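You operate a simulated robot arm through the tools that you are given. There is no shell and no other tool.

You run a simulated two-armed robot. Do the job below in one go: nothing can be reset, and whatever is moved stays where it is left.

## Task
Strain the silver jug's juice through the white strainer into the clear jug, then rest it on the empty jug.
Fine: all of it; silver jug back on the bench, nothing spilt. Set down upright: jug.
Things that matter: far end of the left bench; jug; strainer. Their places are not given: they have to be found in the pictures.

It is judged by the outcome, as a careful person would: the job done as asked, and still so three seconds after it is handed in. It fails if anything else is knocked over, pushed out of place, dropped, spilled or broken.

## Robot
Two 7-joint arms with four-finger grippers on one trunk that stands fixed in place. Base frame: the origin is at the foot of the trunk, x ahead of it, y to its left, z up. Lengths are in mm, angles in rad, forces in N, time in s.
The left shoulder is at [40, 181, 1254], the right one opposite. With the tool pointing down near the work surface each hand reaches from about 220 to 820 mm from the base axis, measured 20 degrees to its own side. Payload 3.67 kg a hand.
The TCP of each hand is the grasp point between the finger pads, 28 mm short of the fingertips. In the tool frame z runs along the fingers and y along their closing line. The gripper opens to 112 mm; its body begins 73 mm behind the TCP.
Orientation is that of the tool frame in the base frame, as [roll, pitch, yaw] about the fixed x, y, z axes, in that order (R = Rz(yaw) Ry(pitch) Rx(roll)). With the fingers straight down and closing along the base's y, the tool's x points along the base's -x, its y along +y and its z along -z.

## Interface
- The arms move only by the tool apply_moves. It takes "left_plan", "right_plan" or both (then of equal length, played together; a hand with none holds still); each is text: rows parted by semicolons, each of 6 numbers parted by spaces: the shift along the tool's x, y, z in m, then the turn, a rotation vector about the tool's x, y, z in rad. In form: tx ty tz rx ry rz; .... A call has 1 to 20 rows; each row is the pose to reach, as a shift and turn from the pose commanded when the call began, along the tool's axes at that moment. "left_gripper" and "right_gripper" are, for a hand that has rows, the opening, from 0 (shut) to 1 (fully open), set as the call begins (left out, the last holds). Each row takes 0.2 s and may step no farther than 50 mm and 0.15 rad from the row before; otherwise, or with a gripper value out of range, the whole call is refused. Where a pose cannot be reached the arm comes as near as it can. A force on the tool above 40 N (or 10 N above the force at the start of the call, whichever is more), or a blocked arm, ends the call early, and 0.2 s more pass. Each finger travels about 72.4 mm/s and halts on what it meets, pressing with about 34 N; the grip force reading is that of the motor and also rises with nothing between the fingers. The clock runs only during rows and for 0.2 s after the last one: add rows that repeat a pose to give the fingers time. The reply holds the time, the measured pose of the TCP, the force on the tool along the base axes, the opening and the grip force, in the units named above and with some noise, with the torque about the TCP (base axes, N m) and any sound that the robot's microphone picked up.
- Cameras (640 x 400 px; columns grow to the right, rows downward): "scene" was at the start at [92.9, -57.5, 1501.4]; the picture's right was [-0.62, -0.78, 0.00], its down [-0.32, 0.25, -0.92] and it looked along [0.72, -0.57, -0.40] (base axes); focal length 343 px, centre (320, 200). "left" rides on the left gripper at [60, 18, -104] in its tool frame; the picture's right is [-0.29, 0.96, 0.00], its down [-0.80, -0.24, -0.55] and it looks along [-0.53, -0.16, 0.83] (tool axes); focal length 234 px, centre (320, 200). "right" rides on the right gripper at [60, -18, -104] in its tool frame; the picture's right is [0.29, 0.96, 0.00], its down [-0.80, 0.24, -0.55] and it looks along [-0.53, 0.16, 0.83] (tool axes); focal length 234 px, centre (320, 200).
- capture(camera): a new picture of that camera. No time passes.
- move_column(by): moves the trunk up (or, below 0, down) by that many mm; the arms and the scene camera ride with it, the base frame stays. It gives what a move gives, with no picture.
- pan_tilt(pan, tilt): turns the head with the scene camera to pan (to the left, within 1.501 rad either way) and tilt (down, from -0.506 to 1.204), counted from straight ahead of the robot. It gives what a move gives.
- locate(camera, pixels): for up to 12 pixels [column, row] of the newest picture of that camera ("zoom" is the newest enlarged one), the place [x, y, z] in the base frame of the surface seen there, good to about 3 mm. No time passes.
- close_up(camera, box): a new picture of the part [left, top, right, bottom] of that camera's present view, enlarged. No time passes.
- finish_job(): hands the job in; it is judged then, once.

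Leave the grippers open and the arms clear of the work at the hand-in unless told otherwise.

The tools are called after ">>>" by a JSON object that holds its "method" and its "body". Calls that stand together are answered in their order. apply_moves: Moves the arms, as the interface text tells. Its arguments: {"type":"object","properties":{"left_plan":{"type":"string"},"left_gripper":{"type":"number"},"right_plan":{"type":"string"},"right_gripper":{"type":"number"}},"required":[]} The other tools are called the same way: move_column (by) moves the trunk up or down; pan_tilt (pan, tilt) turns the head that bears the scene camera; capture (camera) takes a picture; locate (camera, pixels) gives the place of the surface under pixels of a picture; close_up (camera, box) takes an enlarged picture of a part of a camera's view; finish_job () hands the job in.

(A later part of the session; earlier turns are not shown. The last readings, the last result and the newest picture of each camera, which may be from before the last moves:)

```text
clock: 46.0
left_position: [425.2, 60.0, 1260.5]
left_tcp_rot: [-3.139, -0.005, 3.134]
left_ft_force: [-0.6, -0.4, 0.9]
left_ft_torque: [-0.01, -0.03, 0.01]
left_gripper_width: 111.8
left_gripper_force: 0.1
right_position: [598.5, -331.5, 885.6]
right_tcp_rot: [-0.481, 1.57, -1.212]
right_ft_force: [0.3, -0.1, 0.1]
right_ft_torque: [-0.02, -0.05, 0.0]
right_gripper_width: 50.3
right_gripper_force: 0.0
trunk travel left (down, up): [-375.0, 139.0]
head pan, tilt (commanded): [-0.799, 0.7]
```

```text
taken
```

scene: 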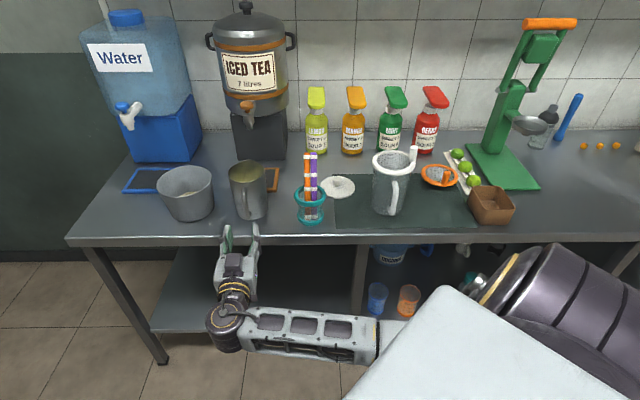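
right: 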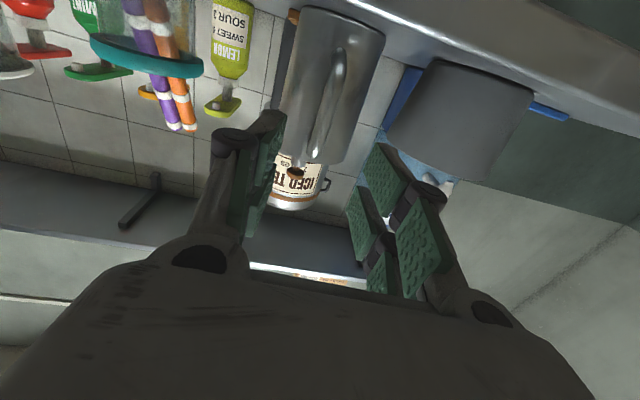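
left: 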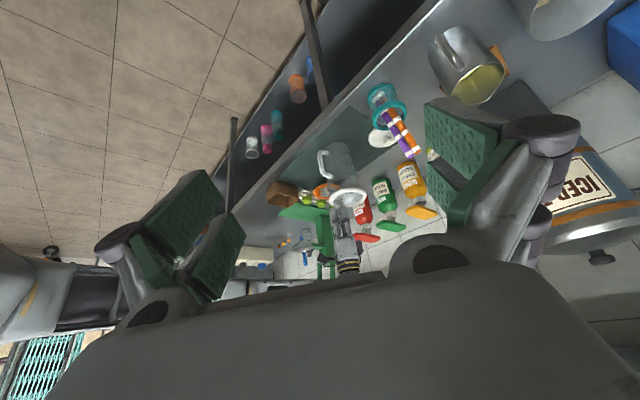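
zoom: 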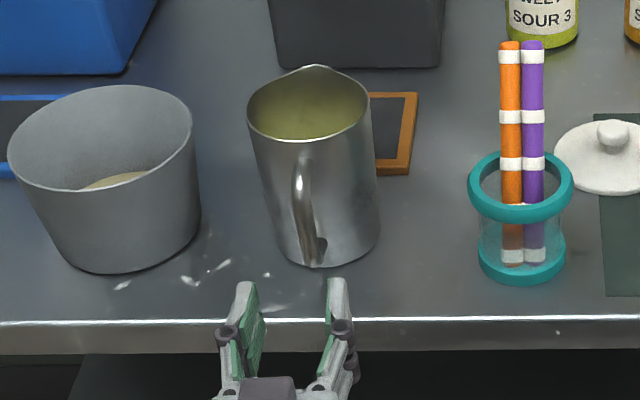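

The handle lies nearly on the tool axis (column ~320–330 in the right view). I'll zoom to check the sideways alignment before moving in.

>>> {"method": "close_up", "body": {"camera": "right", "box": [270, 10, 390, 180]}}

>>> {"method": "close_up", "body": {"camera": "right", "box": [280, 30, 380, 170]}}

>>> {"method": "locate", "body": {"camera": "right", "pixels": [[340, 60], [335, 80], [330, 100], [326, 120], [322, 140], [316, 158], [345, 100], [365, 100], [300, 100], [318, 105], [310, 130], [350, 130]]}}

```text
2.35 times, centred on (330, 95) of right
```

zoom: 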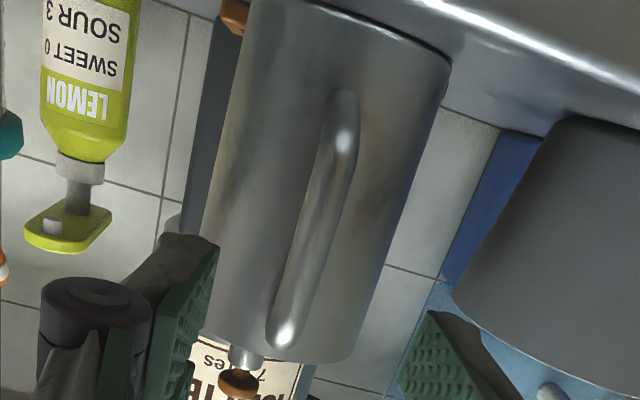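

```text
2.86 times, centred on (330, 100) of right
```

zoom: 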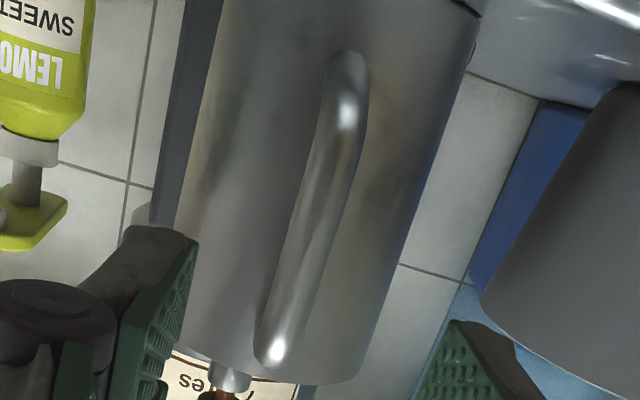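

```text
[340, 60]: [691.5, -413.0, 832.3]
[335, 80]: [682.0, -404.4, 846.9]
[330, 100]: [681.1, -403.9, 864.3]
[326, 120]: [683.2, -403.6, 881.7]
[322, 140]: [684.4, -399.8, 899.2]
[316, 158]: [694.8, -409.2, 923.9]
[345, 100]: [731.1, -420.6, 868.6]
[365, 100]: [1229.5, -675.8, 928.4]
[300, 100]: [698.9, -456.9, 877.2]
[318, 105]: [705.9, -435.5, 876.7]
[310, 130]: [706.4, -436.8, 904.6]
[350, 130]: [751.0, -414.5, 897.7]
```

The handle's outer face is at about (682.5,-403.5), z 847–905, only ~2 mm off the tool axis. I'll advance 113 mm with a 2 mm side correction, lowering to z≈878, so the handle sits between the pads.

>>> {"method": "apply_moves", "body": {"right_plan": "0.0035 0.0009 0.03 0 0 0; 0.007 0.0018 0.06 0 0 0; 0.007 0.0018 0.085 0 0 0; 0.007 0.0018 0.1 0 0 0; 0.007 0.0018 0.113 0 0 0; 0.007 0.0018 0.113 0 0 0"}}

>>> {"method": "close_up", "body": {"camera": "scene", "box": [190, 140, 310, 250]}}

>>> {"method": "capture", "body": {"camera": "right"}}

```text
clock: 47.4
left_position: [423.6, 59.4, 1260.6]
left_tcp_rot: [-3.139, -0.002, 3.132]
left_ft_force: [-0.5, -0.2, -0.2]
left_ft_torque: [-0.02, 0.04, 0.02]
left_gripper_width: 112.1
left_gripper_force: 0.2
right_position: [684.9, -405.5, 879.3]
right_tcp_rot: [-0.601, 1.569, -1.33]
right_ft_force: [-0.1, 0.3, -0.3]
right_ft_torque: [0.01, 0.04, 0.0]
right_gripper_width: 50.3
right_gripper_force: 0.1
trunk travel left (down, up): [-375.0, 139.0]
head pan, tilt (commanded): [-0.799, 0.7]
```

```text
3.64 times, centred on (250, 195) of scene
```

zoom: 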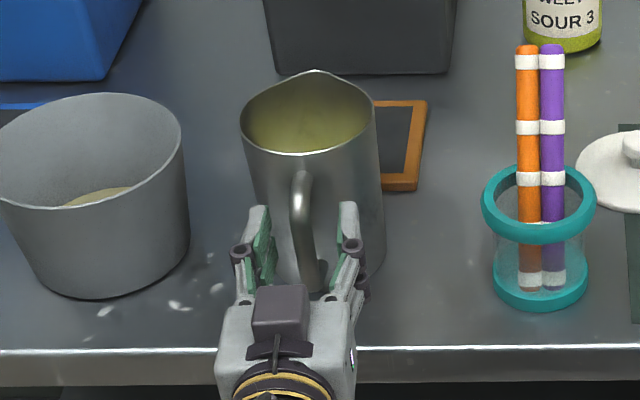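

```text
taken
```

right: 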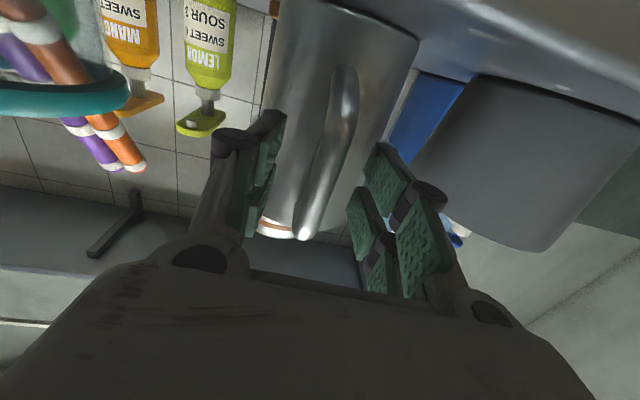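

The handle sits centrally between the jaws and no force reads. I'll close on it.

>>> {"method": "apply_moves", "body": {"right_plan": "0 0 0 0 0 0; 0 0 0 0 0 0; 0 0 0 0 0 0; 0 0 0 0 0 0; 0 0 0 0 0 0", "right_gripper": 0}}

>>> {"method": "close_up", "body": {"camera": "scene", "box": [190, 140, 310, 250]}}

>>> {"method": "capture", "body": {"camera": "right"}}

```text
clock: 48.6
left_position: [424.3, 60.6, 1260.1]
left_tcp_rot: [-3.138, -0.004, 3.133]
left_ft_force: [-0.2, -0.4, 0.3]
left_ft_torque: [0.03, 0.0, -0.02]
left_gripper_width: 112.1
left_gripper_force: 0.0
right_position: [684.2, -405.9, 878.9]
right_tcp_rot: [0.362, 1.57, -0.372]
right_ft_force: [0.9, -0.7, -0.1]
right_ft_torque: [-0.02, 0.0, 0.0]
right_gripper_width: 14.1
right_gripper_force: 34.4
trunk travel left (down, up): [-375.0, 139.0]
head pan, tilt (commanded): [-0.799, 0.7]
```

```text
3.64 times, centred on (250, 195) of scene
```

zoom: 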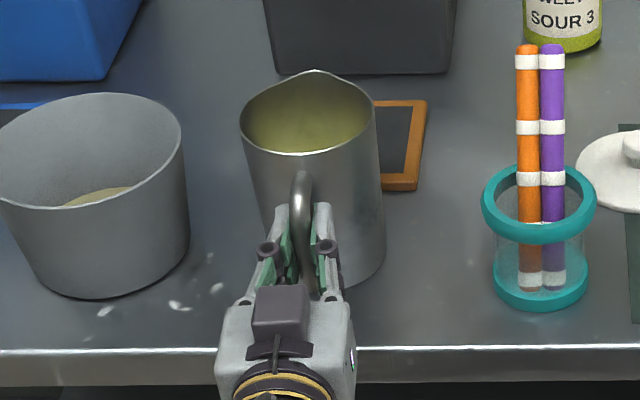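

```text
taken
```

right: 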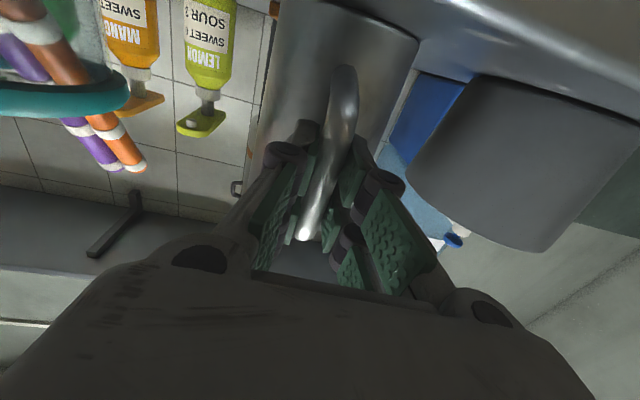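

The handle is gripped at 14 mm and 34 N. I'll lift gently by 20 mm and check for any tipping in the grip.

>>> {"method": "apply_moves", "body": {"right_plan": "-0.003 0 0 0 0 0; -0.007 0 0 0 0 0; -0.012 0 0 0 0 0; -0.02 0 0 0 0 0; -0.02 0 0 0 0 0"}}

>>> {"method": "close_up", "body": {"camera": "scene", "box": [190, 140, 310, 250]}}

>>> {"method": "capture", "body": {"camera": "right"}}

```text
clock: 49.8
left_position: [425.0, 59.4, 1260.3]
left_tcp_rot: [-3.139, -0.002, 3.133]
left_ft_force: [-0.4, -0.6, -0.2]
left_ft_torque: [-0.01, 0.0, 0.01]
left_gripper_width: 111.9
left_gripper_force: 0.1
right_position: [685.3, -405.0, 897.9]
right_tcp_rot: [-2.736, 1.568, 2.82]
right_ft_force: [0.5, -0.2, -6.5]
right_ft_torque: [0.3, 0.34, 0.0]
right_gripper_width: 13.7
right_gripper_force: 33.7
trunk travel left (down, up): [-375.0, 139.0]
head pan, tilt (commanded): [-0.799, 0.7]
```

```text
3.64 times, centred on (250, 195) of scene
```

zoom: 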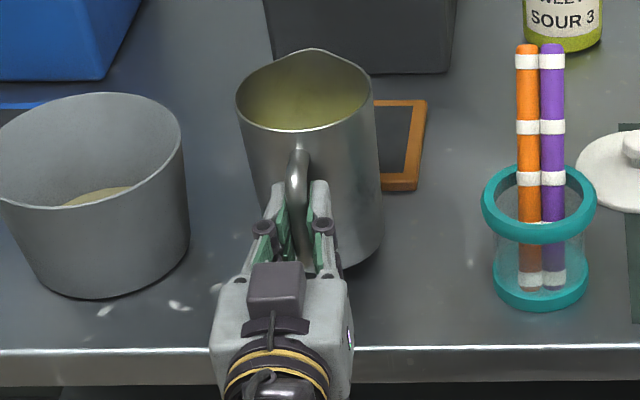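

```text
taken
```

right: 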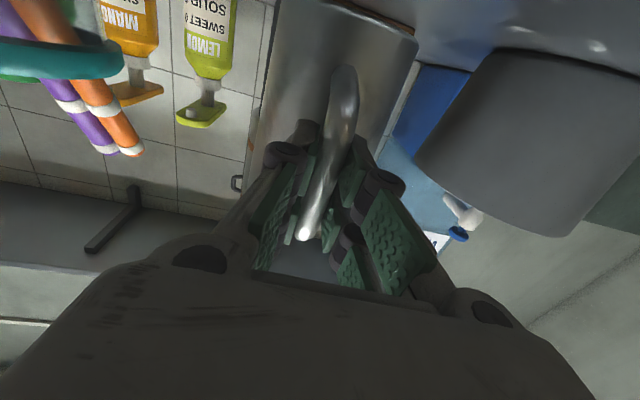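

The jug came up cleanly: 6.5 N of weight, no tipping in the grip. I'll check the height of the pens it must pass over, then lift further.

>>> {"method": "locate", "body": {"camera": "scene", "pixels": [[307, 155], [314, 155], [310, 190], [329, 178], [414, 150]]}}

>>> {"method": "apply_moves", "body": {"right_plan": "-0.008 0 0 0 0 0; -0.022 0 0 0 0 0; -0.042 0 0 0 0 0; -0.067 0 0 0 0 0; -0.092 0 0 0 0 0; -0.117 0 0 0 0 0; -0.142 0 0 0 0 0; -0.167 0 0 0 0 0; -0.192 0 0 0 0 0; -0.212 0 0 0 0 0; -0.225 0 0 0 0 0; -0.232 0 0 0 0 0; -0.232 0 0 0 0 0"}}

>>> {"method": "capture", "body": {"camera": "scene"}}

```text
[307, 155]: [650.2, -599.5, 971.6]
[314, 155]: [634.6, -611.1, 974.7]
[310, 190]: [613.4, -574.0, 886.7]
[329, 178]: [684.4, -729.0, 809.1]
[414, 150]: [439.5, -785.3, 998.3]
```

```text
clock: 52.6
left_position: [426.0, 59.3, 1259.7]
left_tcp_rot: [-3.14, -0.002, 3.133]
left_ft_force: [0.0, -0.5, 0.0]
left_ft_torque: [0.04, -0.05, -0.04]
left_gripper_width: 111.8
left_gripper_force: 0.0
right_position: [687.1, -406.5, 1130.2]
right_tcp_rot: [-2.892, 1.57, 2.66]
right_ft_force: [0.0, -0.4, -6.1]
right_ft_torque: [0.3, 0.36, -0.01]
right_gripper_width: 13.7
right_gripper_force: 33.5
trunk travel left (down, up): [-375.0, 139.0]
head pan, tilt (commanded): [-0.799, 0.7]
```

```text
taken
```

scene: 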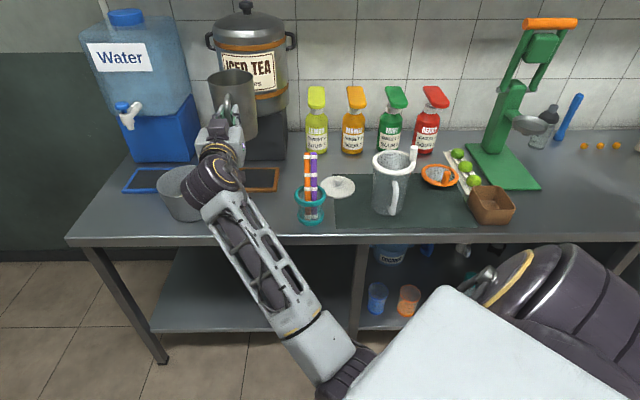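

The jug is up at TCP z≈1130, bottom ~1050, above the pens (975) and the strainer post (1000). I'll carry it level and smoothly toward the clear jug, about 60% of the way first.

>>> {"method": "apply_moves", "body": {"right_plan": "0 -0.005 -0.0011 0 0 0; 0 -0.014 -0.0031 0 0 0; 0 -0.028 -0.0061 0 0 0; 0 -0.048 -0.0105 0 0 0; 0 -0.072 -0.0158 0 0 0; 0 -0.096 -0.0211 0 0 0; 0 -0.12 -0.0263 0 0 0; 0 -0.144 -0.0316 0 0 0; 0 -0.168 -0.0368 0 0 0; 0 -0.192 -0.0421 0 0 0; 0 -0.214 -0.0469 0 0 0; 0 -0.23 -0.0504 0 0 0; 0 -0.239 -0.0524 0 0 0; 0 -0.24 -0.0526 0 0 0"}}

>>> {"method": "capture", "body": {"camera": "scene"}}

```text
clock: 55.6
left_position: [424.8, 59.4, 1260.3]
left_tcp_rot: [-3.139, -0.005, 3.134]
left_ft_force: [-0.7, 0.7, -0.1]
left_ft_torque: [-0.03, 0.01, -0.03]
left_gripper_width: 112.0
left_gripper_force: 0.0
right_position: [487.4, -551.4, 1131.5]
right_tcp_rot: [-2.672, 1.569, 2.88]
right_ft_force: [-0.2, 0.6, -7.3]
right_ft_torque: [0.33, 0.34, -0.01]
right_gripper_width: 13.8
right_gripper_force: 33.5
trunk travel left (down, up): [-375.0, 139.0]
head pan, tilt (commanded): [-0.799, 0.7]
```

```text
taken
```

scene: 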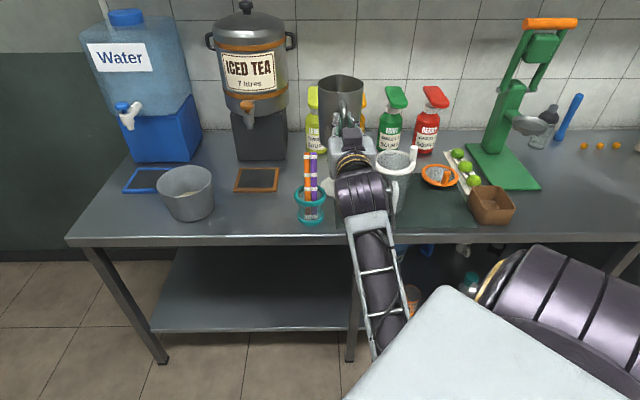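

Smooth so far. I'll continue the remaining ~162 mm to the pre-pour spot at about (354,-644,1130).

>>> {"method": "apply_moves", "body": {"right_plan": "0 -0.004 -0.0009 0 0 0; 0 -0.013 -0.0029 0 0 0; 0 -0.029 -0.0064 0 0 0; 0 -0.05 -0.011 0 0 0; 0 -0.073 -0.0161 0 0 0; 0 -0.096 -0.0211 0 0 0; 0 -0.119 -0.0262 0 0 0; 0 -0.138 -0.0304 0 0 0; 0 -0.151 -0.0332 0 0 0; 0 -0.158 -0.0348 0 0 0; 0 -0.159 -0.035 0 0 0; 0 -0.159 -0.035 0 0 0"}}

>>> {"method": "capture", "body": {"camera": "scene"}}

>>> {"method": "capture", "body": {"camera": "right"}}

```text
clock: 58.2
left_position: [424.7, 59.9, 1260.1]
left_tcp_rot: [-3.141, -0.004, 3.131]
left_ft_force: [0.4, 0.4, -0.1]
left_ft_torque: [0.01, -0.02, -0.01]
left_gripper_width: 112.1
left_gripper_force: 0.1
right_position: [352.7, -645.3, 1129.4]
right_tcp_rot: [3.059, 1.568, 2.328]
right_ft_force: [0.1, -0.1, -6.3]
right_ft_torque: [0.31, 0.32, -0.04]
right_gripper_width: 14.1
right_gripper_force: 34.1
trunk travel left (down, up): [-375.0, 139.0]
head pan, tilt (commanded): [-0.799, 0.7]
```

```text
taken
```

scene: 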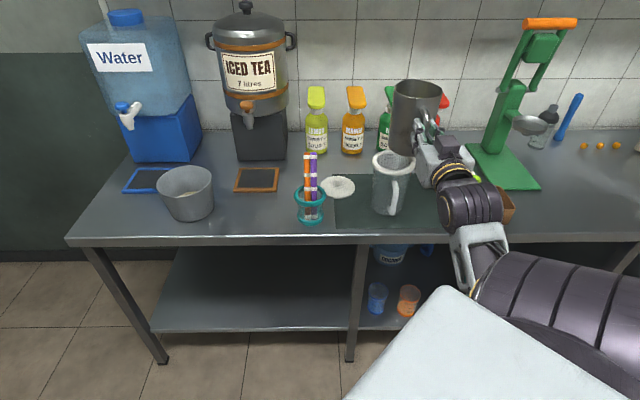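

```text
taken
```

right: 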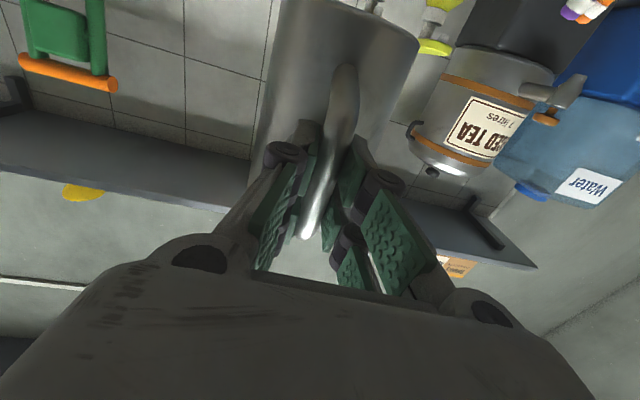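

The silver jug is now behind and above the strainer, and the scene camera sees both clearly. I'll zoom in to measure the spout and rim of the held jug before tilting.

>>> {"method": "close_up", "body": {"camera": "scene", "box": [360, 60, 480, 220]}}

>>> {"method": "close_up", "body": {"camera": "scene", "box": [380, 65, 460, 165]}}

>>> {"method": "locate", "body": {"camera": "zoom", "pixels": [[190, 105], [210, 80], [270, 62], [330, 70], [363, 90], [300, 130], [240, 130], [320, 100], [185, 280], [250, 350]]}}

```text
2.50 times, centred on (420, 140) of scene
```

zoom: 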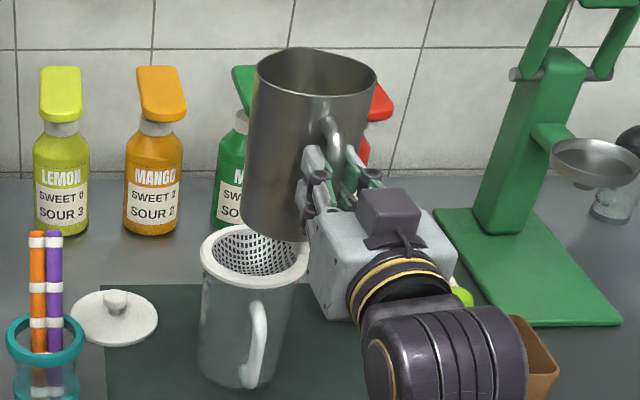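

```text
4.00 times, centred on (420, 115) of scene
```

zoom: 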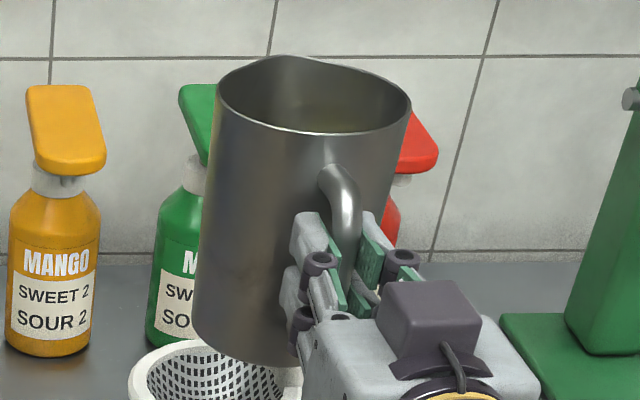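

```text
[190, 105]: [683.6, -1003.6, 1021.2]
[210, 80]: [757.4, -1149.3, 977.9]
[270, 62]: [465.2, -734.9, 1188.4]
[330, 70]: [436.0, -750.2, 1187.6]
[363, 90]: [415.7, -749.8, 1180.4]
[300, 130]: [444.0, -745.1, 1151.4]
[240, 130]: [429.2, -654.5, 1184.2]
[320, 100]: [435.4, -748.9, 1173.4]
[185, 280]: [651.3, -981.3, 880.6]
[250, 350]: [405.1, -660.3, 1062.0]
```

The held jug is level, its spout about on the tool axis, pointing over the strainer. I'll tilt to 40° in small steps while lowering 50 mm. That should still be short of pouring.

>>> {"method": "apply_moves", "body": {"right_plan": "0.005 0 0 0 0.0698 0; 0.01 0 0 0 0.1396 0; 0.015 0 0 0 0.2094 0; 0.02 0 0 0 0.2793 0; 0.025 0 0 0 0.3491 0; 0.03 0 0 0 0.4189 0; 0.035 0 0 0 0.4887 0; 0.04 0 0 0 0.5585 0; 0.045 0 0 0 0.6283 0; 0.05 0 0 0 0.6981 0; 0.05 0 0 0 0.6981 0"}}

>>> {"method": "close_up", "body": {"camera": "scene", "box": [340, 60, 500, 220]}}

>>> {"method": "capture", "body": {"camera": "scene"}}

```text
clock: 60.6
left_position: [424.4, 60.0, 1261.2]
left_tcp_rot: [3.141, -0.004, 3.133]
left_ft_force: [0.7, -0.6, 0.1]
left_ft_torque: [-0.02, 0.0, -0.02]
left_gripper_width: 112.0
left_gripper_force: 0.0
right_position: [353.7, -645.4, 1079.5]
right_tcp_rot: [3.141, 0.872, 2.412]
right_ft_force: [-1.0, -0.4, -6.5]
right_ft_torque: [0.18, 0.22, 0.0]
right_gripper_width: 14.0
right_gripper_force: 34.3
trunk travel left (down, up): [-375.0, 139.0]
head pan, tilt (commanded): [-0.799, 0.7]
```

```text
2.50 times, centred on (420, 140) of scene
```

zoom: 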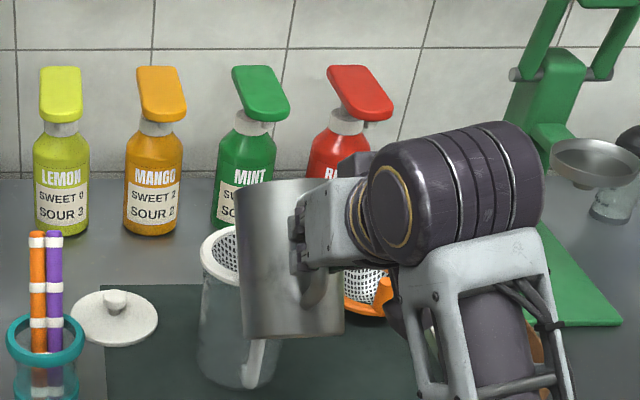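

```text
taken
```

scene: 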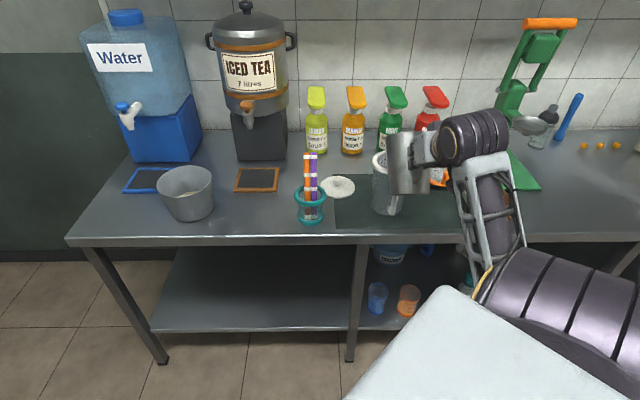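

At 40° tilt the jug hides its lip from the scene camera. I'd like the left camera's side view for the pour, so I'll check where the right arm's links are first.

>>> {"method": "locate", "body": {"camera": "scene", "pixels": [[480, 120], [440, 145], [490, 165], [500, 230], [480, 290], [530, 290], [600, 300], [500, 250], [410, 165], [450, 300]]}}

```text
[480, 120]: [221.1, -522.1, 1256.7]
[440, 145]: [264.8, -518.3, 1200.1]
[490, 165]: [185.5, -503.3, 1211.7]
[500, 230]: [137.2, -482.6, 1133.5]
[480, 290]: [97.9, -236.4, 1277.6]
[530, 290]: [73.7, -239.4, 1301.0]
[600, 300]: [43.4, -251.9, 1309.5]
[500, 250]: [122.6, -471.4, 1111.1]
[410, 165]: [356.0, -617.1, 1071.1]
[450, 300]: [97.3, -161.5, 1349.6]
```

The right arm's links are all at x<300 there, so the left hand's earlier viewing spot near (409,-229,1255) is clear of it by about 300 mm. I'll bring the left hand there to watch the pour.

>>> {"method": "apply_moves", "body": {"left_plan": "0.0013 -0.0289 0.0005 0 0 0.14; 0.0025 -0.0578 0.001 0 0 0.28; 0.0038 -0.0867 0.0015 0 0 0.42; 0.0051 -0.1156 0.002 0 0 0.56; 0.0064 -0.1445 0.0025 0 0 0.7; 0.0076 -0.1734 0.003 0 0 0.84; 0.0089 -0.2023 0.0035 0 0 0.98; 0.0102 -0.2312 0.004 0 0 1.12; 0.0114 -0.2601 0.0045 0 0 1.26; 0.0127 -0.289 0.005 0 0 1.4"}}

>>> {"method": "apply_moves", "body": {"left_plan": "0 0 0 0 -0.125 0; 0 0 0 0 -0.25 0; 0 0 0 0 -0.375 0; 0 0 0 0 -0.5 0"}}

>>> {"method": "capture", "body": {"camera": "left"}}

>>> {"method": "close_up", "body": {"camera": "left", "box": [290, 130, 410, 230]}}

```text
clock: 62.8
left_position: [408.7, -231.6, 1254.4]
left_tcp_rot: [-3.138, -0.003, 1.733]
left_ft_force: [-0.6, -0.8, 0.7]
left_ft_torque: [0.04, -0.02, 0.0]
left_gripper_width: 112.0
left_gripper_force: 0.1
right_position: [353.6, -647.6, 1079.7]
right_tcp_rot: [3.141, 0.871, 2.408]
right_ft_force: [-0.2, 0.7, -6.4]
right_ft_torque: [0.21, 0.24, 0.03]
right_gripper_width: 13.6
right_gripper_force: 34.1
trunk travel left (down, up): [-375.0, 139.0]
head pan, tilt (commanded): [-0.799, 0.7]
```

```text
clock: 63.8
left_position: [410.9, -228.4, 1255.1]
left_tcp_rot: [-3.137, 0.505, 1.736]
left_ft_force: [0.1, 0.2, -0.2]
left_ft_torque: [-0.01, 0.03, 0.0]
left_gripper_width: 111.9
left_gripper_force: 0.1
right_position: [354.4, -645.0, 1081.6]
right_tcp_rot: [3.141, 0.874, 2.409]
right_ft_force: [-1.1, 0.1, -6.2]
right_ft_torque: [0.2, 0.22, 0.01]
right_gripper_width: 14.0
right_gripper_force: 34.2
trunk travel left (down, up): [-375.0, 139.0]
head pan, tilt (commanded): [-0.799, 0.7]
```

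```text
taken
```

left: 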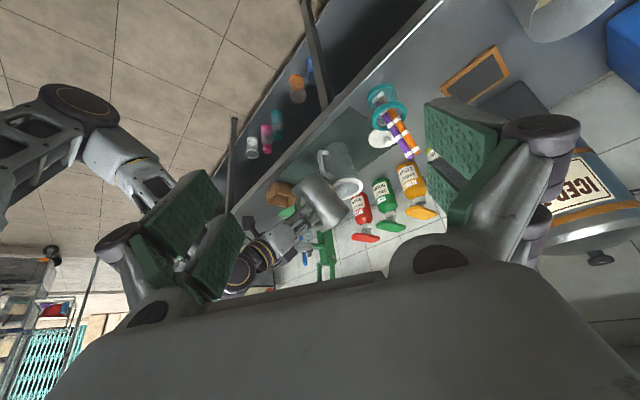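

```text
4.00 times, centred on (350, 180) of left
```

zoom: 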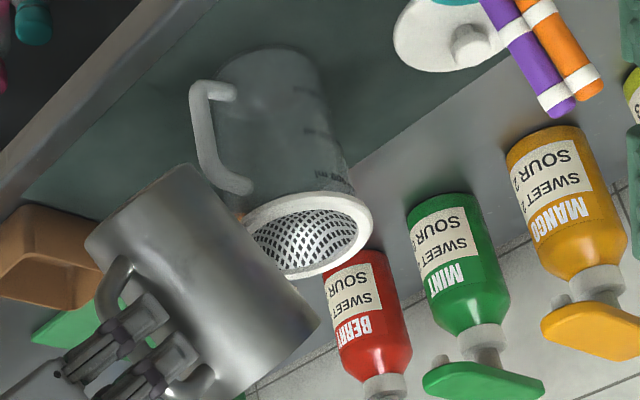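

This is an excellent side view (upside down): the spout tip shows at zoom (318,322), above the strainer at (312,238). I'll measure the spout tip.

>>> {"method": "locate", "body": {"camera": "zoom", "pixels": [[316, 322], [310, 310], [300, 335], [270, 365], [240, 230], [195, 170], [90, 245], [366, 220], [255, 215], [310, 272]]}}

```text
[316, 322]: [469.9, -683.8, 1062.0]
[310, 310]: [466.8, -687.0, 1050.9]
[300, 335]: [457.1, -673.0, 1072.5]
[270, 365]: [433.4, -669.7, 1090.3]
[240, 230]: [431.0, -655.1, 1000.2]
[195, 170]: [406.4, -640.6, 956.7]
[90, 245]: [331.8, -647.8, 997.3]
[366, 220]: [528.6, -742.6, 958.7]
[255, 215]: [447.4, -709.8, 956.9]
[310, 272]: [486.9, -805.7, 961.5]
```

The geometry agrees: the spout tip should be about 18 mm short of the strainer's centre and 75 mm above its rim. I'll tilt slowly from 40° to 50° about the spout, watching weight and sound.

>>> {"method": "apply_moves", "body": {"right_plan": "-0.005 0 -0.0014 0 0.0436 0; -0.0099 0 -0.0028 0 0.0873 0; -0.0149 0 -0.0034 0 0.1309 0; -0.0199 0 -0.0039 0 0.1745 0; -0.0199 0 -0.0039 0 0.1745 0"}}

>>> {"method": "close_up", "body": {"camera": "left", "box": [290, 130, 410, 230]}}

```text
clock: 65.0
left_position: [409.3, -230.7, 1254.9]
left_tcp_rot: [-3.138, 0.502, 1.734]
left_ft_force: [1.0, -0.4, 0.4]
left_ft_torque: [0.0, -0.01, -0.01]
left_gripper_width: 112.1
left_gripper_force: 0.0
right_position: [361.3, -651.8, 1099.2]
right_tcp_rot: [-3.141, 0.697, 2.411]
right_ft_force: [-0.2, 0.2, -6.4]
right_ft_torque: [0.13, 0.21, 0.0]
right_gripper_width: 13.6
right_gripper_force: 33.8
trunk travel left (down, up): [-375.0, 139.0]
head pan, tilt (commanded): [-0.799, 0.7]
```

```text
4.00 times, centred on (350, 180) of left
```

zoom: 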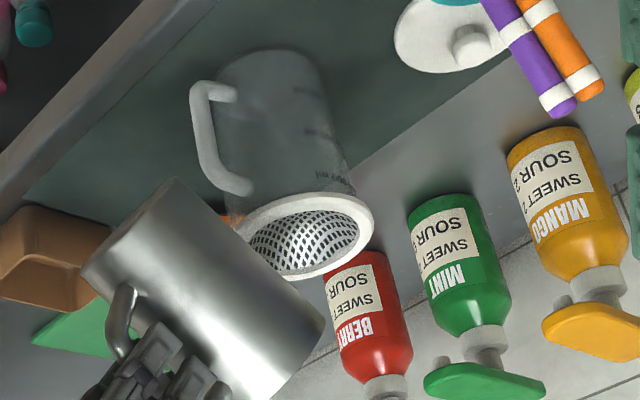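

Nothing has left the jug yet (6.4 N). I'll continue slowly to 56°.

>>> {"method": "apply_moves", "body": {"right_plan": "-0.0022 0 -0.0006 0 0.0175 0; -0.0043 0 -0.0012 0 0.0349 0; -0.0062 0 -0.0014 0 0.0524 0; -0.0081 0 -0.0016 0 0.0698 0; -0.0103 0 -0.002 0 0.0873 0; -0.0125 0 -0.0025 0 0.1047 0; -0.0125 0 -0.0025 0 0.1047 0"}}

>>> {"method": "close_up", "body": {"camera": "left", "box": [290, 130, 410, 230]}}

```text
clock: 66.6
left_position: [409.2, -228.8, 1254.8]
left_tcp_rot: [-3.138, 0.501, 1.736]
left_ft_force: [0.5, -0.2, 0.4]
left_ft_torque: [0.03, -0.03, -0.02]
left_gripper_width: 111.9
left_gripper_force: 0.1
right_position: [368.1, -656.8, 1108.0]
right_tcp_rot: [-3.141, 0.591, 2.41]
right_ft_force: [-1.1, 0.4, -6.2]
right_ft_torque: [0.11, 0.11, 0.0]
right_gripper_width: 14.0
right_gripper_force: 33.5
trunk travel left (down, up): [-375.0, 139.0]
head pan, tilt (commanded): [-0.799, 0.7]
```

```text
4.00 times, centred on (350, 180) of left
```

zoom: 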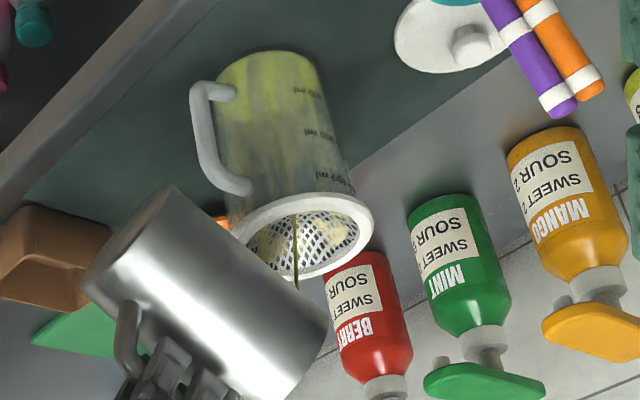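

Pouring has begun at about 56°: a thin stream runs from the spout into the basket (zoom (297,290)→(294,215)) and juice shows in the clear jug. I'll zoom in to check where it lands.

>>> {"method": "close_up", "body": {"camera": "left", "box": [325, 170, 365, 210]}}

>>> {"method": "capture", "body": {"camera": "scene"}}

```text
10.00 times, centred on (345, 190) of left
```

zoom: 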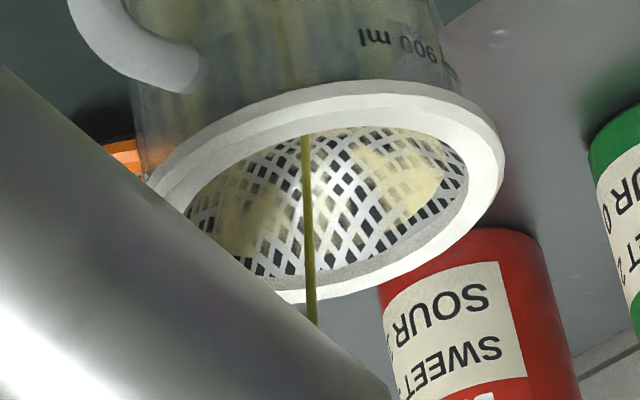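

```text
taken
```

scene: 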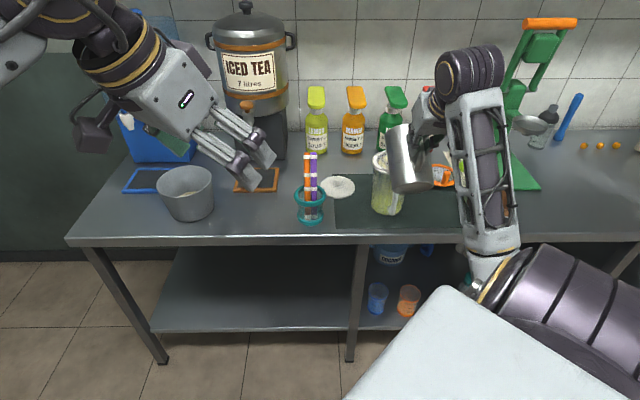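

The stream falls well inside the basket, roughly 8 mm behind its centre, and drains through. I'll keep tilting slowly, 0.5° per step, pivoting about the spout.

>>> {"method": "apply_moves", "body": {"right_plan": "-0.00105 0 -0.00018 0 0.0087 0; -0.0021 0 -0.00036 0 0.0175 0; -0.00315 0 -0.00052 0 0.0262 0; -0.0042 0 -0.00068 0 0.0349 0; -0.00525 0 -0.00082 0 0.0436 0; -0.0063 0 -0.00095 0 0.0524 0; -0.00735 0 -0.00108 0 0.0611 0; -0.0084 0 -0.00119 0 0.0698 0; -0.00945 0 -0.00129 0 0.0785 0; -0.0105 0 -0.00138 0 0.0873 0; -0.01155 0 -0.00146 0 0.096 0; -0.0126 0 -0.00153 0 0.1047 0"}}

>>> {"method": "close_up", "body": {"camera": "left", "box": [300, 130, 400, 230]}}

```text
clock: 69.2
left_position: [410.5, -229.3, 1255.4]
left_tcp_rot: [-3.138, 0.5, 1.735]
left_ft_force: [0.1, 0.8, -0.1]
left_ft_torque: [-0.03, -0.01, -0.03]
left_gripper_width: 112.0
left_gripper_force: 0.0
right_position: [373.2, -663.3, 1116.8]
right_tcp_rot: [-3.141, 0.486, 2.411]
right_ft_force: [0.1, 0.0, -6.1]
right_ft_torque: [0.07, 0.07, 0.0]
right_gripper_width: 14.1
right_gripper_force: 34.2
trunk travel left (down, up): [-375.0, 139.0]
head pan, tilt (commanded): [-0.799, 0.7]
```

```text
4.00 times, centred on (350, 180) of left
```

zoom: 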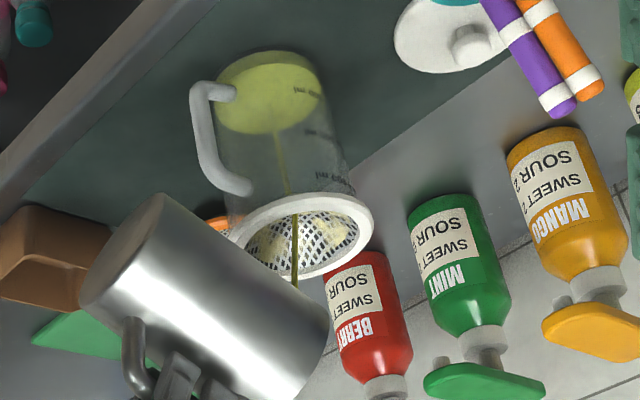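

The clear jug is filling cleanly with a thin, steady stream. I'll continue from 62° to 70° at the same pace.

>>> {"method": "apply_moves", "body": {"right_plan": "-0.00104 0 -0.00015 0 0.0087 0; -0.00209 0 -0.00029 0 0.0175 0; -0.00314 0 -0.00042 0 0.0262 0; -0.0042 0 -0.00055 0 0.0349 0; -0.00527 0 -0.00067 0 0.0436 0; -0.00634 0 -0.00079 0 0.0524 0; -0.00742 0 -0.0009 0 0.0611 0; -0.0085 0 -0.001 0 0.0698 0; -0.00959 0 -0.0011 0 0.0785 0; -0.01069 0 -0.00119 0 0.0873 0; -0.01179 0 -0.00127 0 0.096 0; -0.0129 0 -0.00135 0 0.1047 0; -0.01402 0 -0.00142 0 0.1134 0; -0.01514 0 -0.00149 0 0.1222 0; -0.01627 0 -0.00155 0 0.1309 0; -0.0174 0 -0.0016 0 0.1396 0"}}

>>> {"method": "close_up", "body": {"camera": "left", "box": [300, 130, 400, 230]}}

```text
clock: 72.6
left_position: [409.4, -229.0, 1255.7]
left_tcp_rot: [-3.139, 0.5, 1.736]
left_ft_force: [-0.3, 0.2, 0.1]
left_ft_torque: [0.01, 0.02, -0.01]
left_gripper_width: 112.0
left_gripper_force: 0.1
right_position: [384.8, -673.2, 1127.5]
right_tcp_rot: [3.141, 0.347, 2.411]
right_ft_force: [0.1, -0.2, -5.2]
right_ft_torque: [0.0, 0.03, -0.01]
right_gripper_width: 13.5
right_gripper_force: 33.9
trunk travel left (down, up): [-375.0, 139.0]
head pan, tilt (commanded): [-0.799, 0.7]
```

```text
4.00 times, centred on (350, 180) of left
```

zoom: 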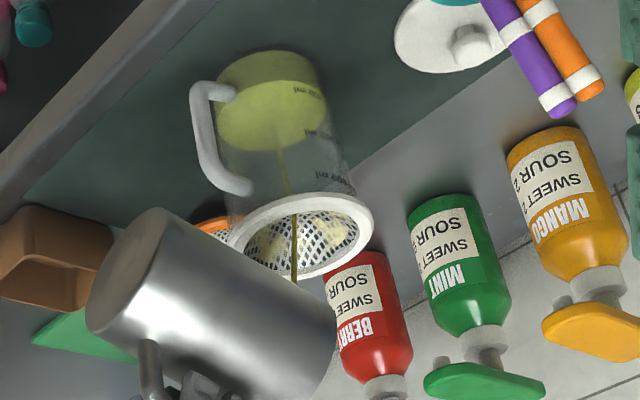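

Everything is flowing as intended; the hand now carries 5.2 N. I'll continue from 70° to 80°.

>>> {"method": "apply_moves", "body": {"right_plan": "-0.00112 0 -0.0002 0 0.0087 0; -0.00224 0 -0.0004 0 0.0175 0; -0.00338 0 -0.00059 0 0.0262 0; -0.00452 0 -0.00078 0 0.0349 0; -0.00566 0 -0.00098 0 0.0436 0; -0.00682 0 -0.00116 0 0.0524 0; -0.00798 0 -0.00135 0 0.0611 0; -0.00914 0 -0.00154 0 0.0698 0; -0.01032 0 -0.00172 0 0.0785 0; -0.0115 0 -0.0019 0 0.0873 0; -0.01269 0 -0.00208 0 0.096 0; -0.01388 0 -0.00226 0 0.1047 0; -0.01509 0 -0.00243 0 0.1134 0; -0.0163 0 -0.0026 0 0.1222 0; -0.01751 0 -0.00278 0 0.1309 0; -0.01874 0 -0.00294 0 0.1396 0; -0.01997 0 -0.00311 0 0.1484 0; -0.0212 0 -0.00328 0 0.1571 0; -0.02245 0 -0.00344 0 0.1658 0; -0.0237 0 -0.0036 0 0.1745 0"}}

>>> {"method": "close_up", "body": {"camera": "left", "box": [300, 130, 400, 230]}}

```text
clock: 76.8
left_position: [409.2, -230.1, 1255.0]
left_tcp_rot: [-3.139, 0.502, 1.734]
left_ft_force: [-1.0, 0.3, -0.3]
left_ft_torque: [-0.01, 0.0, 0.0]
left_gripper_width: 112.3
left_gripper_force: 0.0
right_position: [400.4, -687.5, 1138.8]
right_tcp_rot: [-3.141, 0.175, 2.411]
right_ft_force: [0.5, -0.4, -3.4]
right_ft_torque: [-0.02, 0.01, 0.04]
right_gripper_width: 14.0
right_gripper_force: 34.1
trunk travel left (down, up): [-375.0, 139.0]
head pan, tilt (commanded): [-0.799, 0.7]
```

```text
4.00 times, centred on (350, 180) of left
```

zoom: 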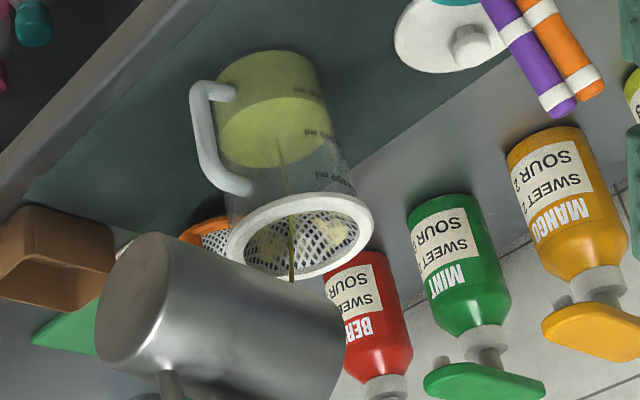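

Weight is down to 3.4 N and the stream is still centred in the basket. I'll continue from 80° to 90°, easing the spout 4 mm forward as the flow slows.

>>> {"method": "apply_moves", "body": {"right_plan": "-0.00139 0 -0.00026 0 0.0087 0; -0.00279 0 -0.00052 0 0.0175 0; -0.0042 0 -0.00078 0 0.0262 0; -0.00561 0 -0.00104 0 0.0349 0; -0.00703 0 -0.00129 0 0.0436 0; -0.00845 0 -0.00154 0 0.0524 0; -0.00988 0 -0.00178 0 0.0611 0; -0.01131 0 -0.00202 0 0.0698 0; -0.01275 0 -0.00226 0 0.0785 0; -0.0142 0 -0.0025 0 0.0873 0; -0.01565 0 -0.00273 0 0.096 0; -0.01711 0 -0.00296 0 0.1047 0; -0.01858 0 -0.00319 0 0.1134 0; -0.02005 0 -0.00342 0 0.1222 0; -0.02153 0 -0.00364 0 0.1309 0; -0.02301 0 -0.00386 0 0.1396 0; -0.0245 0 -0.00407 0 0.1484 0; -0.02599 0 -0.00428 0 0.1571 0; -0.02749 0 -0.0045 0 0.1658 0; -0.029 0 -0.0047 0 0.1745 0"}}

>>> {"method": "close_up", "body": {"camera": "left", "box": [300, 130, 400, 230]}}

```text
clock: 81.0
left_position: [410.0, -229.0, 1254.7]
left_tcp_rot: [-3.137, 0.501, 1.733]
left_ft_force: [0.2, -0.4, -0.3]
left_ft_torque: [0.01, 0.02, 0.01]
left_gripper_width: 111.9
left_gripper_force: 0.0
right_position: [422.6, -705.0, 1148.1]
right_tcp_rot: [3.138, 0.001, 2.41]
right_ft_force: [0.2, 0.8, -3.2]
right_ft_torque: [0.01, -0.02, -0.01]
right_gripper_width: 14.1
right_gripper_force: 33.4
trunk travel left (down, up): [-375.0, 139.0]
head pan, tilt (commanded): [-0.799, 0.7]
```

```text
4.00 times, centred on (350, 180) of left
```

zoom: 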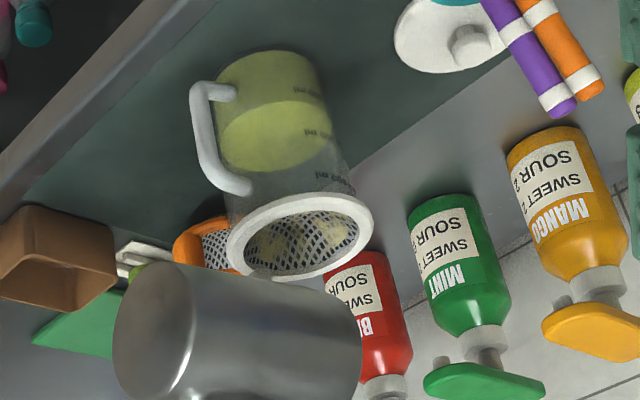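

The flow has stopped at 90° with 3.2 N left, which should be just the jug. I'll tip it on to about 102° and hold there so the last drops drain into the strainer.

>>> {"method": "apply_moves", "body": {"right_plan": "-0.0027 0 -0.001 0 0.0175 0; -0.0054 0 -0.002 0 0.0349 0; -0.0082 0 -0.003 0 0.0524 0; -0.0109 0 -0.0038 0 0.0698 0; -0.0136 0 -0.0047 0 0.0873 0; -0.0163 0 -0.0055 0 0.1047 0; -0.019 0 -0.0063 0 0.1222 0; -0.0218 0 -0.007 0 0.1396 0; -0.0245 0 -0.0077 0 0.1571 0; -0.0275 0 -0.0083 0 0.1745 0; -0.0301 0 -0.0089 0 0.192 0; -0.0328 0 -0.0095 0 0.2094 0; -0.0328 0 -0.0095 0 0.2094 0; -0.0328 0 -0.0095 0 0.2094 0; -0.0328 0 -0.0095 0 0.2094 0; -0.0328 0 -0.0095 0 0.2094 0; -0.0328 0 -0.0095 0 0.2094 0; -0.0328 0 -0.0095 0 0.2094 0"}}

>>> {"method": "close_up", "body": {"camera": "left", "box": [300, 130, 400, 230]}}

>>> {"method": "capture", "body": {"camera": "scene"}}

```text
clock: 84.8
left_position: [409.7, -228.8, 1255.2]
left_tcp_rot: [-3.138, 0.501, 1.735]
left_ft_force: [-0.6, -0.1, 0.1]
left_ft_torque: [0.02, -0.01, 0.0]
left_gripper_width: 111.8
left_gripper_force: 0.0
right_position: [446.7, -727.4, 1156.8]
right_tcp_rot: [-3.141, -0.209, 2.411]
right_ft_force: [0.8, -0.1, -2.9]
right_ft_torque: [-0.06, -0.08, 0.02]
right_gripper_width: 13.8
right_gripper_force: 34.0
trunk travel left (down, up): [-375.0, 139.0]
head pan, tilt (commanded): [-0.799, 0.7]
```

```text
4.00 times, centred on (350, 180) of left
```

zoom: 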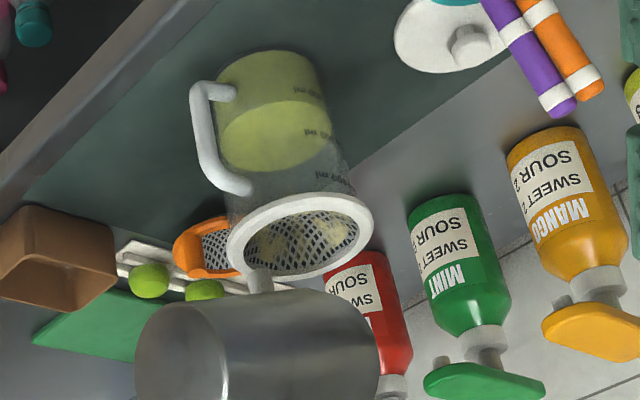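

```text
taken
```

scene: 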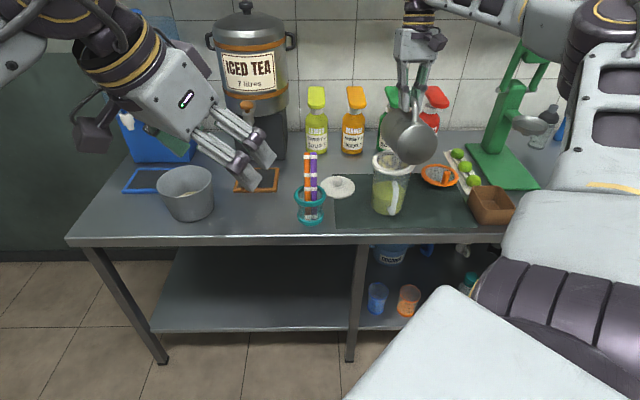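

No stream is left and the weight reads ~2.9 N. I'll hold two more seconds to be sure it is empty.

>>> {"method": "apply_moves", "body": {"right_plan": "0 0 0 0 0 0; 0 0 0 0 0 0; 0 0 0 0 0 0; 0 0 0 0 0 0; 0 0 0 0 0 0; 0 0 0 0 0 0; 0 0 0 0 0 0; 0 0 0 0 0 0; 0 0 0 0 0 0; 0 0 0 0 0 0"}}

>>> {"method": "close_up", "body": {"camera": "left", "box": [310, 150, 380, 220]}}

>>> {"method": "close_up", "body": {"camera": "scene", "box": [340, 90, 480, 230]}}

```text
clock: 87.0
left_position: [409.7, -230.1, 1254.5]
left_tcp_rot: [-3.136, 0.5, 1.734]
left_ft_force: [-0.1, -0.6, 0.4]
left_ft_torque: [-0.03, 0.03, 0.0]
left_gripper_width: 111.8
left_gripper_force: 0.1
right_position: [446.0, -728.5, 1156.9]
right_tcp_rot: [-3.141, -0.21, 2.411]
right_ft_force: [-0.6, 0.3, -3.3]
right_ft_torque: [-0.01, -0.05, -0.03]
right_gripper_width: 13.9
right_gripper_force: 33.4
trunk travel left (down, up): [-375.0, 139.0]
head pan, tilt (commanded): [-0.799, 0.7]
```

```text
5.71 times, centred on (345, 185) of left
```

zoom: 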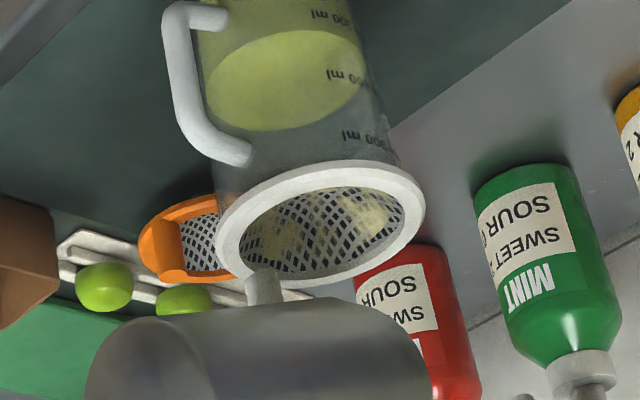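

```text
2.86 times, centred on (410, 160) of scene
```

zoom: 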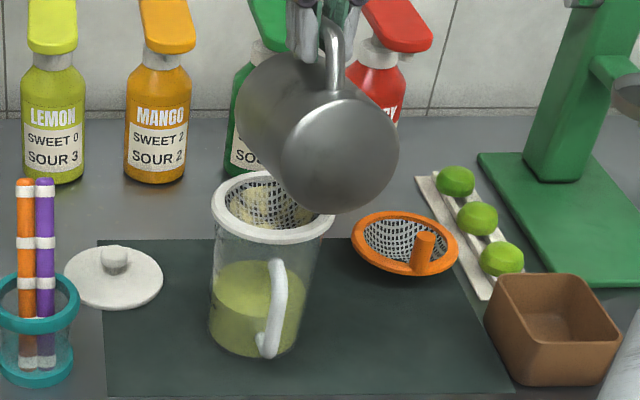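

The jug is empty: all the juice is in the clear jug, pulp is in the strainer, and nothing shows on the mat. I'll bring the silver jug back upright along the reverse path, rising first.

>>> {"method": "apply_moves", "body": {"right_plan": "0.0162 0 -0.0035 0 -0.0873 0; 0.0317 0 -0.006 0 -0.1745 0; 0.0467 0 -0.0076 0 -0.2618 0; 0.0579 0 -0.0037 0 -0.3491 0; 0.0674 0 0.0058 0 -0.4363 0; 0.0759 0 0.0162 0 -0.5236 0; 0.0835 0 0.0274 0 -0.6109 0; 0.0907 0 0.0361 0 -0.6981 0; 0.0973 0 0.0435 0 -0.7854 0; 0.1034 0 0.0484 0 -0.8727 0; 0.1091 0 0.0506 0 -0.96 0; 0.114 0 0.0511 0 -1.0472 0; 0.1152 0 0.0513 0 -1.1345 0; 0.1152 0 0.0513 0 -1.2741 0; 0.1152 0 0.0513 0 -1.4137 0; 0.1152 0 0.0513 0 -1.5533 0; 0.1152 0 0.0513 0 -1.693 0; 0.1152 0 0.0513 0 -1.7802 0; 0.1152 0 0.0513 0 -1.7802 0"}}

>>> {"method": "close_up", "body": {"camera": "scene", "box": [340, 60, 500, 230]}}

>>> {"method": "capture", "body": {"camera": "left"}}

```text
clock: 91.0
left_position: [408.4, -229.6, 1254.2]
left_tcp_rot: [-3.139, 0.501, 1.735]
left_ft_force: [0.4, -1.0, 0.3]
left_ft_torque: [-0.01, 0.02, -0.02]
left_gripper_width: 112.1
left_gripper_force: 0.0
right_position: [354.6, -645.7, 1130.9]
right_tcp_rot: [-0.829, 1.571, -1.56]
right_ft_force: [-0.2, 0.8, -2.7]
right_ft_torque: [0.11, 0.15, 0.02]
right_gripper_width: 14.0
right_gripper_force: 34.3
trunk travel left (down, up): [-375.0, 139.0]
head pan, tilt (commanded): [-0.799, 0.7]
```

```text
2.35 times, centred on (420, 145) of scene
```

zoom: 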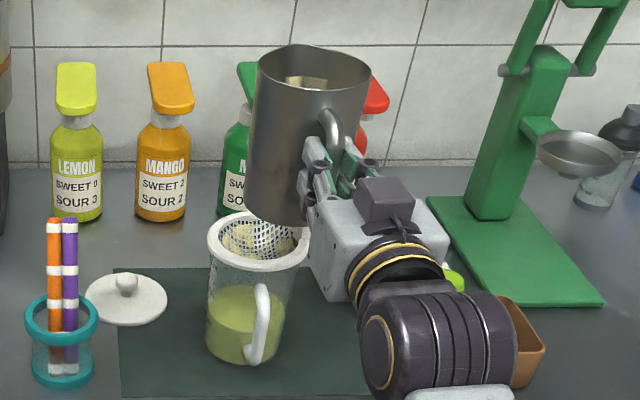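

```text
taken
```

left: 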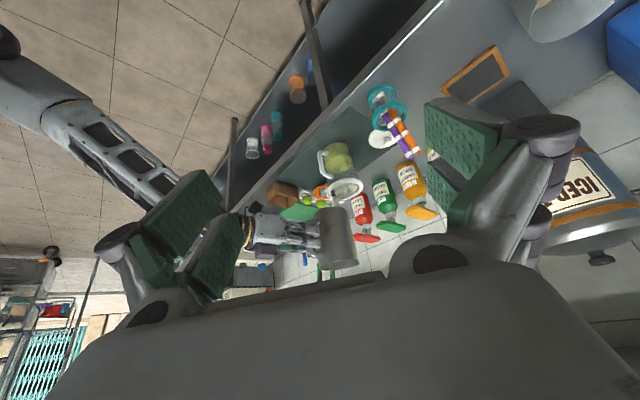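

The silver jug is upright and empty, with only pulp residue reflecting inside. Before carrying it back I'll withdraw the left hand, since the right arm will sweep close to it.

>>> {"method": "apply_moves", "body": {"left_plan": "0 0 0 0 0.125 0; 0 0 0 0 0.25 0; 0 0 0 0 0.375 0; 0 0 0 0 0.5 0"}}

>>> {"method": "apply_moves", "body": {"left_plan": "0.0283 0.0062 -0.0005 0 0 -0.14; 0.0565 0.0124 -0.001 0 0 -0.28; 0.0848 0.0186 -0.0015 0 0 -0.42; 0.1131 0.0248 -0.002 0 0 -0.56; 0.1413 0.031 -0.0025 0 0 -0.7; 0.1696 0.0371 -0.003 0 0 -0.84; 0.1979 0.0433 -0.0035 0 0 -0.98; 0.2262 0.0495 -0.004 0 0 -1.12; 0.2544 0.0557 -0.0045 0 0 -1.26; 0.2827 0.0619 -0.005 0 0 -1.4"}}

>>> {"method": "close_up", "body": {"camera": "scene", "box": [390, 70, 450, 130]}}

```text
clock: 92.0
left_position: [410.3, -230.3, 1255.4]
left_tcp_rot: [-3.139, -0.001, 1.732]
left_ft_force: [0.1, -0.8, -0.6]
left_ft_torque: [0.04, -0.01, -0.02]
left_gripper_width: 111.9
left_gripper_force: 0.0
right_position: [354.4, -646.3, 1131.6]
right_tcp_rot: [2.593, 1.57, 1.863]
right_ft_force: [0.7, -0.1, -3.0]
right_ft_torque: [0.14, 0.15, -0.02]
right_gripper_width: 13.7
right_gripper_force: 34.2
trunk travel left (down, up): [-375.0, 139.0]
head pan, tilt (commanded): [-0.799, 0.7]
```

```text
clock: 94.2
left_position: [425.0, 62.0, 1260.1]
left_tcp_rot: [-3.139, -0.004, 3.135]
left_ft_force: [0.1, 1.1, 0.7]
left_ft_torque: [0.0, -0.02, -0.03]
left_gripper_width: 112.1
left_gripper_force: 0.1
right_position: [353.1, -643.1, 1132.2]
right_tcp_rot: [2.238, 1.571, 1.506]
right_ft_force: [0.0, 0.1, -2.1]
right_ft_torque: [0.16, 0.18, 0.0]
right_gripper_width: 13.9
right_gripper_force: 34.2
trunk travel left (down, up): [-375.0, 139.0]
head pan, tilt (commanded): [-0.799, 0.7]
```

```text
6.67 times, centred on (420, 100) of scene
```

zoom: 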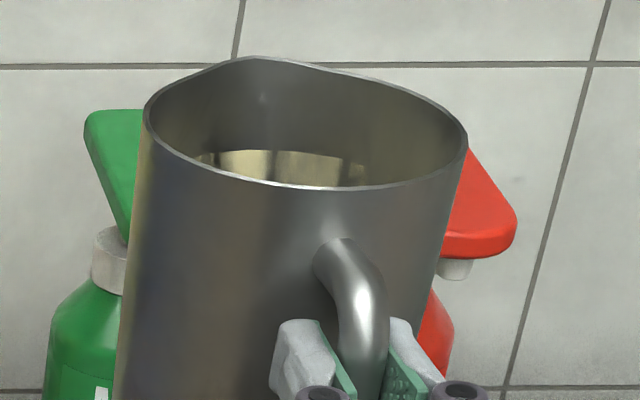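

There is a yellowish patch low on the jug's inner wall, either a reflection or a bit of juice. I'll measure where that surface is.

>>> {"method": "locate", "body": {"camera": "zoom", "pixels": [[240, 165], [290, 165], [330, 172], [200, 130], [280, 120], [400, 130], [250, 60], [310, 186]]}}

```text
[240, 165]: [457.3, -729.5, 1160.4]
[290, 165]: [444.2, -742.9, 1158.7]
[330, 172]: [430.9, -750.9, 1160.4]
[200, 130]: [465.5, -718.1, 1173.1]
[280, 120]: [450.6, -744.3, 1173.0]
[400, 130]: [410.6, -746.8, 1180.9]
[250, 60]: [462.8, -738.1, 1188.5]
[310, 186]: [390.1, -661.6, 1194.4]
```

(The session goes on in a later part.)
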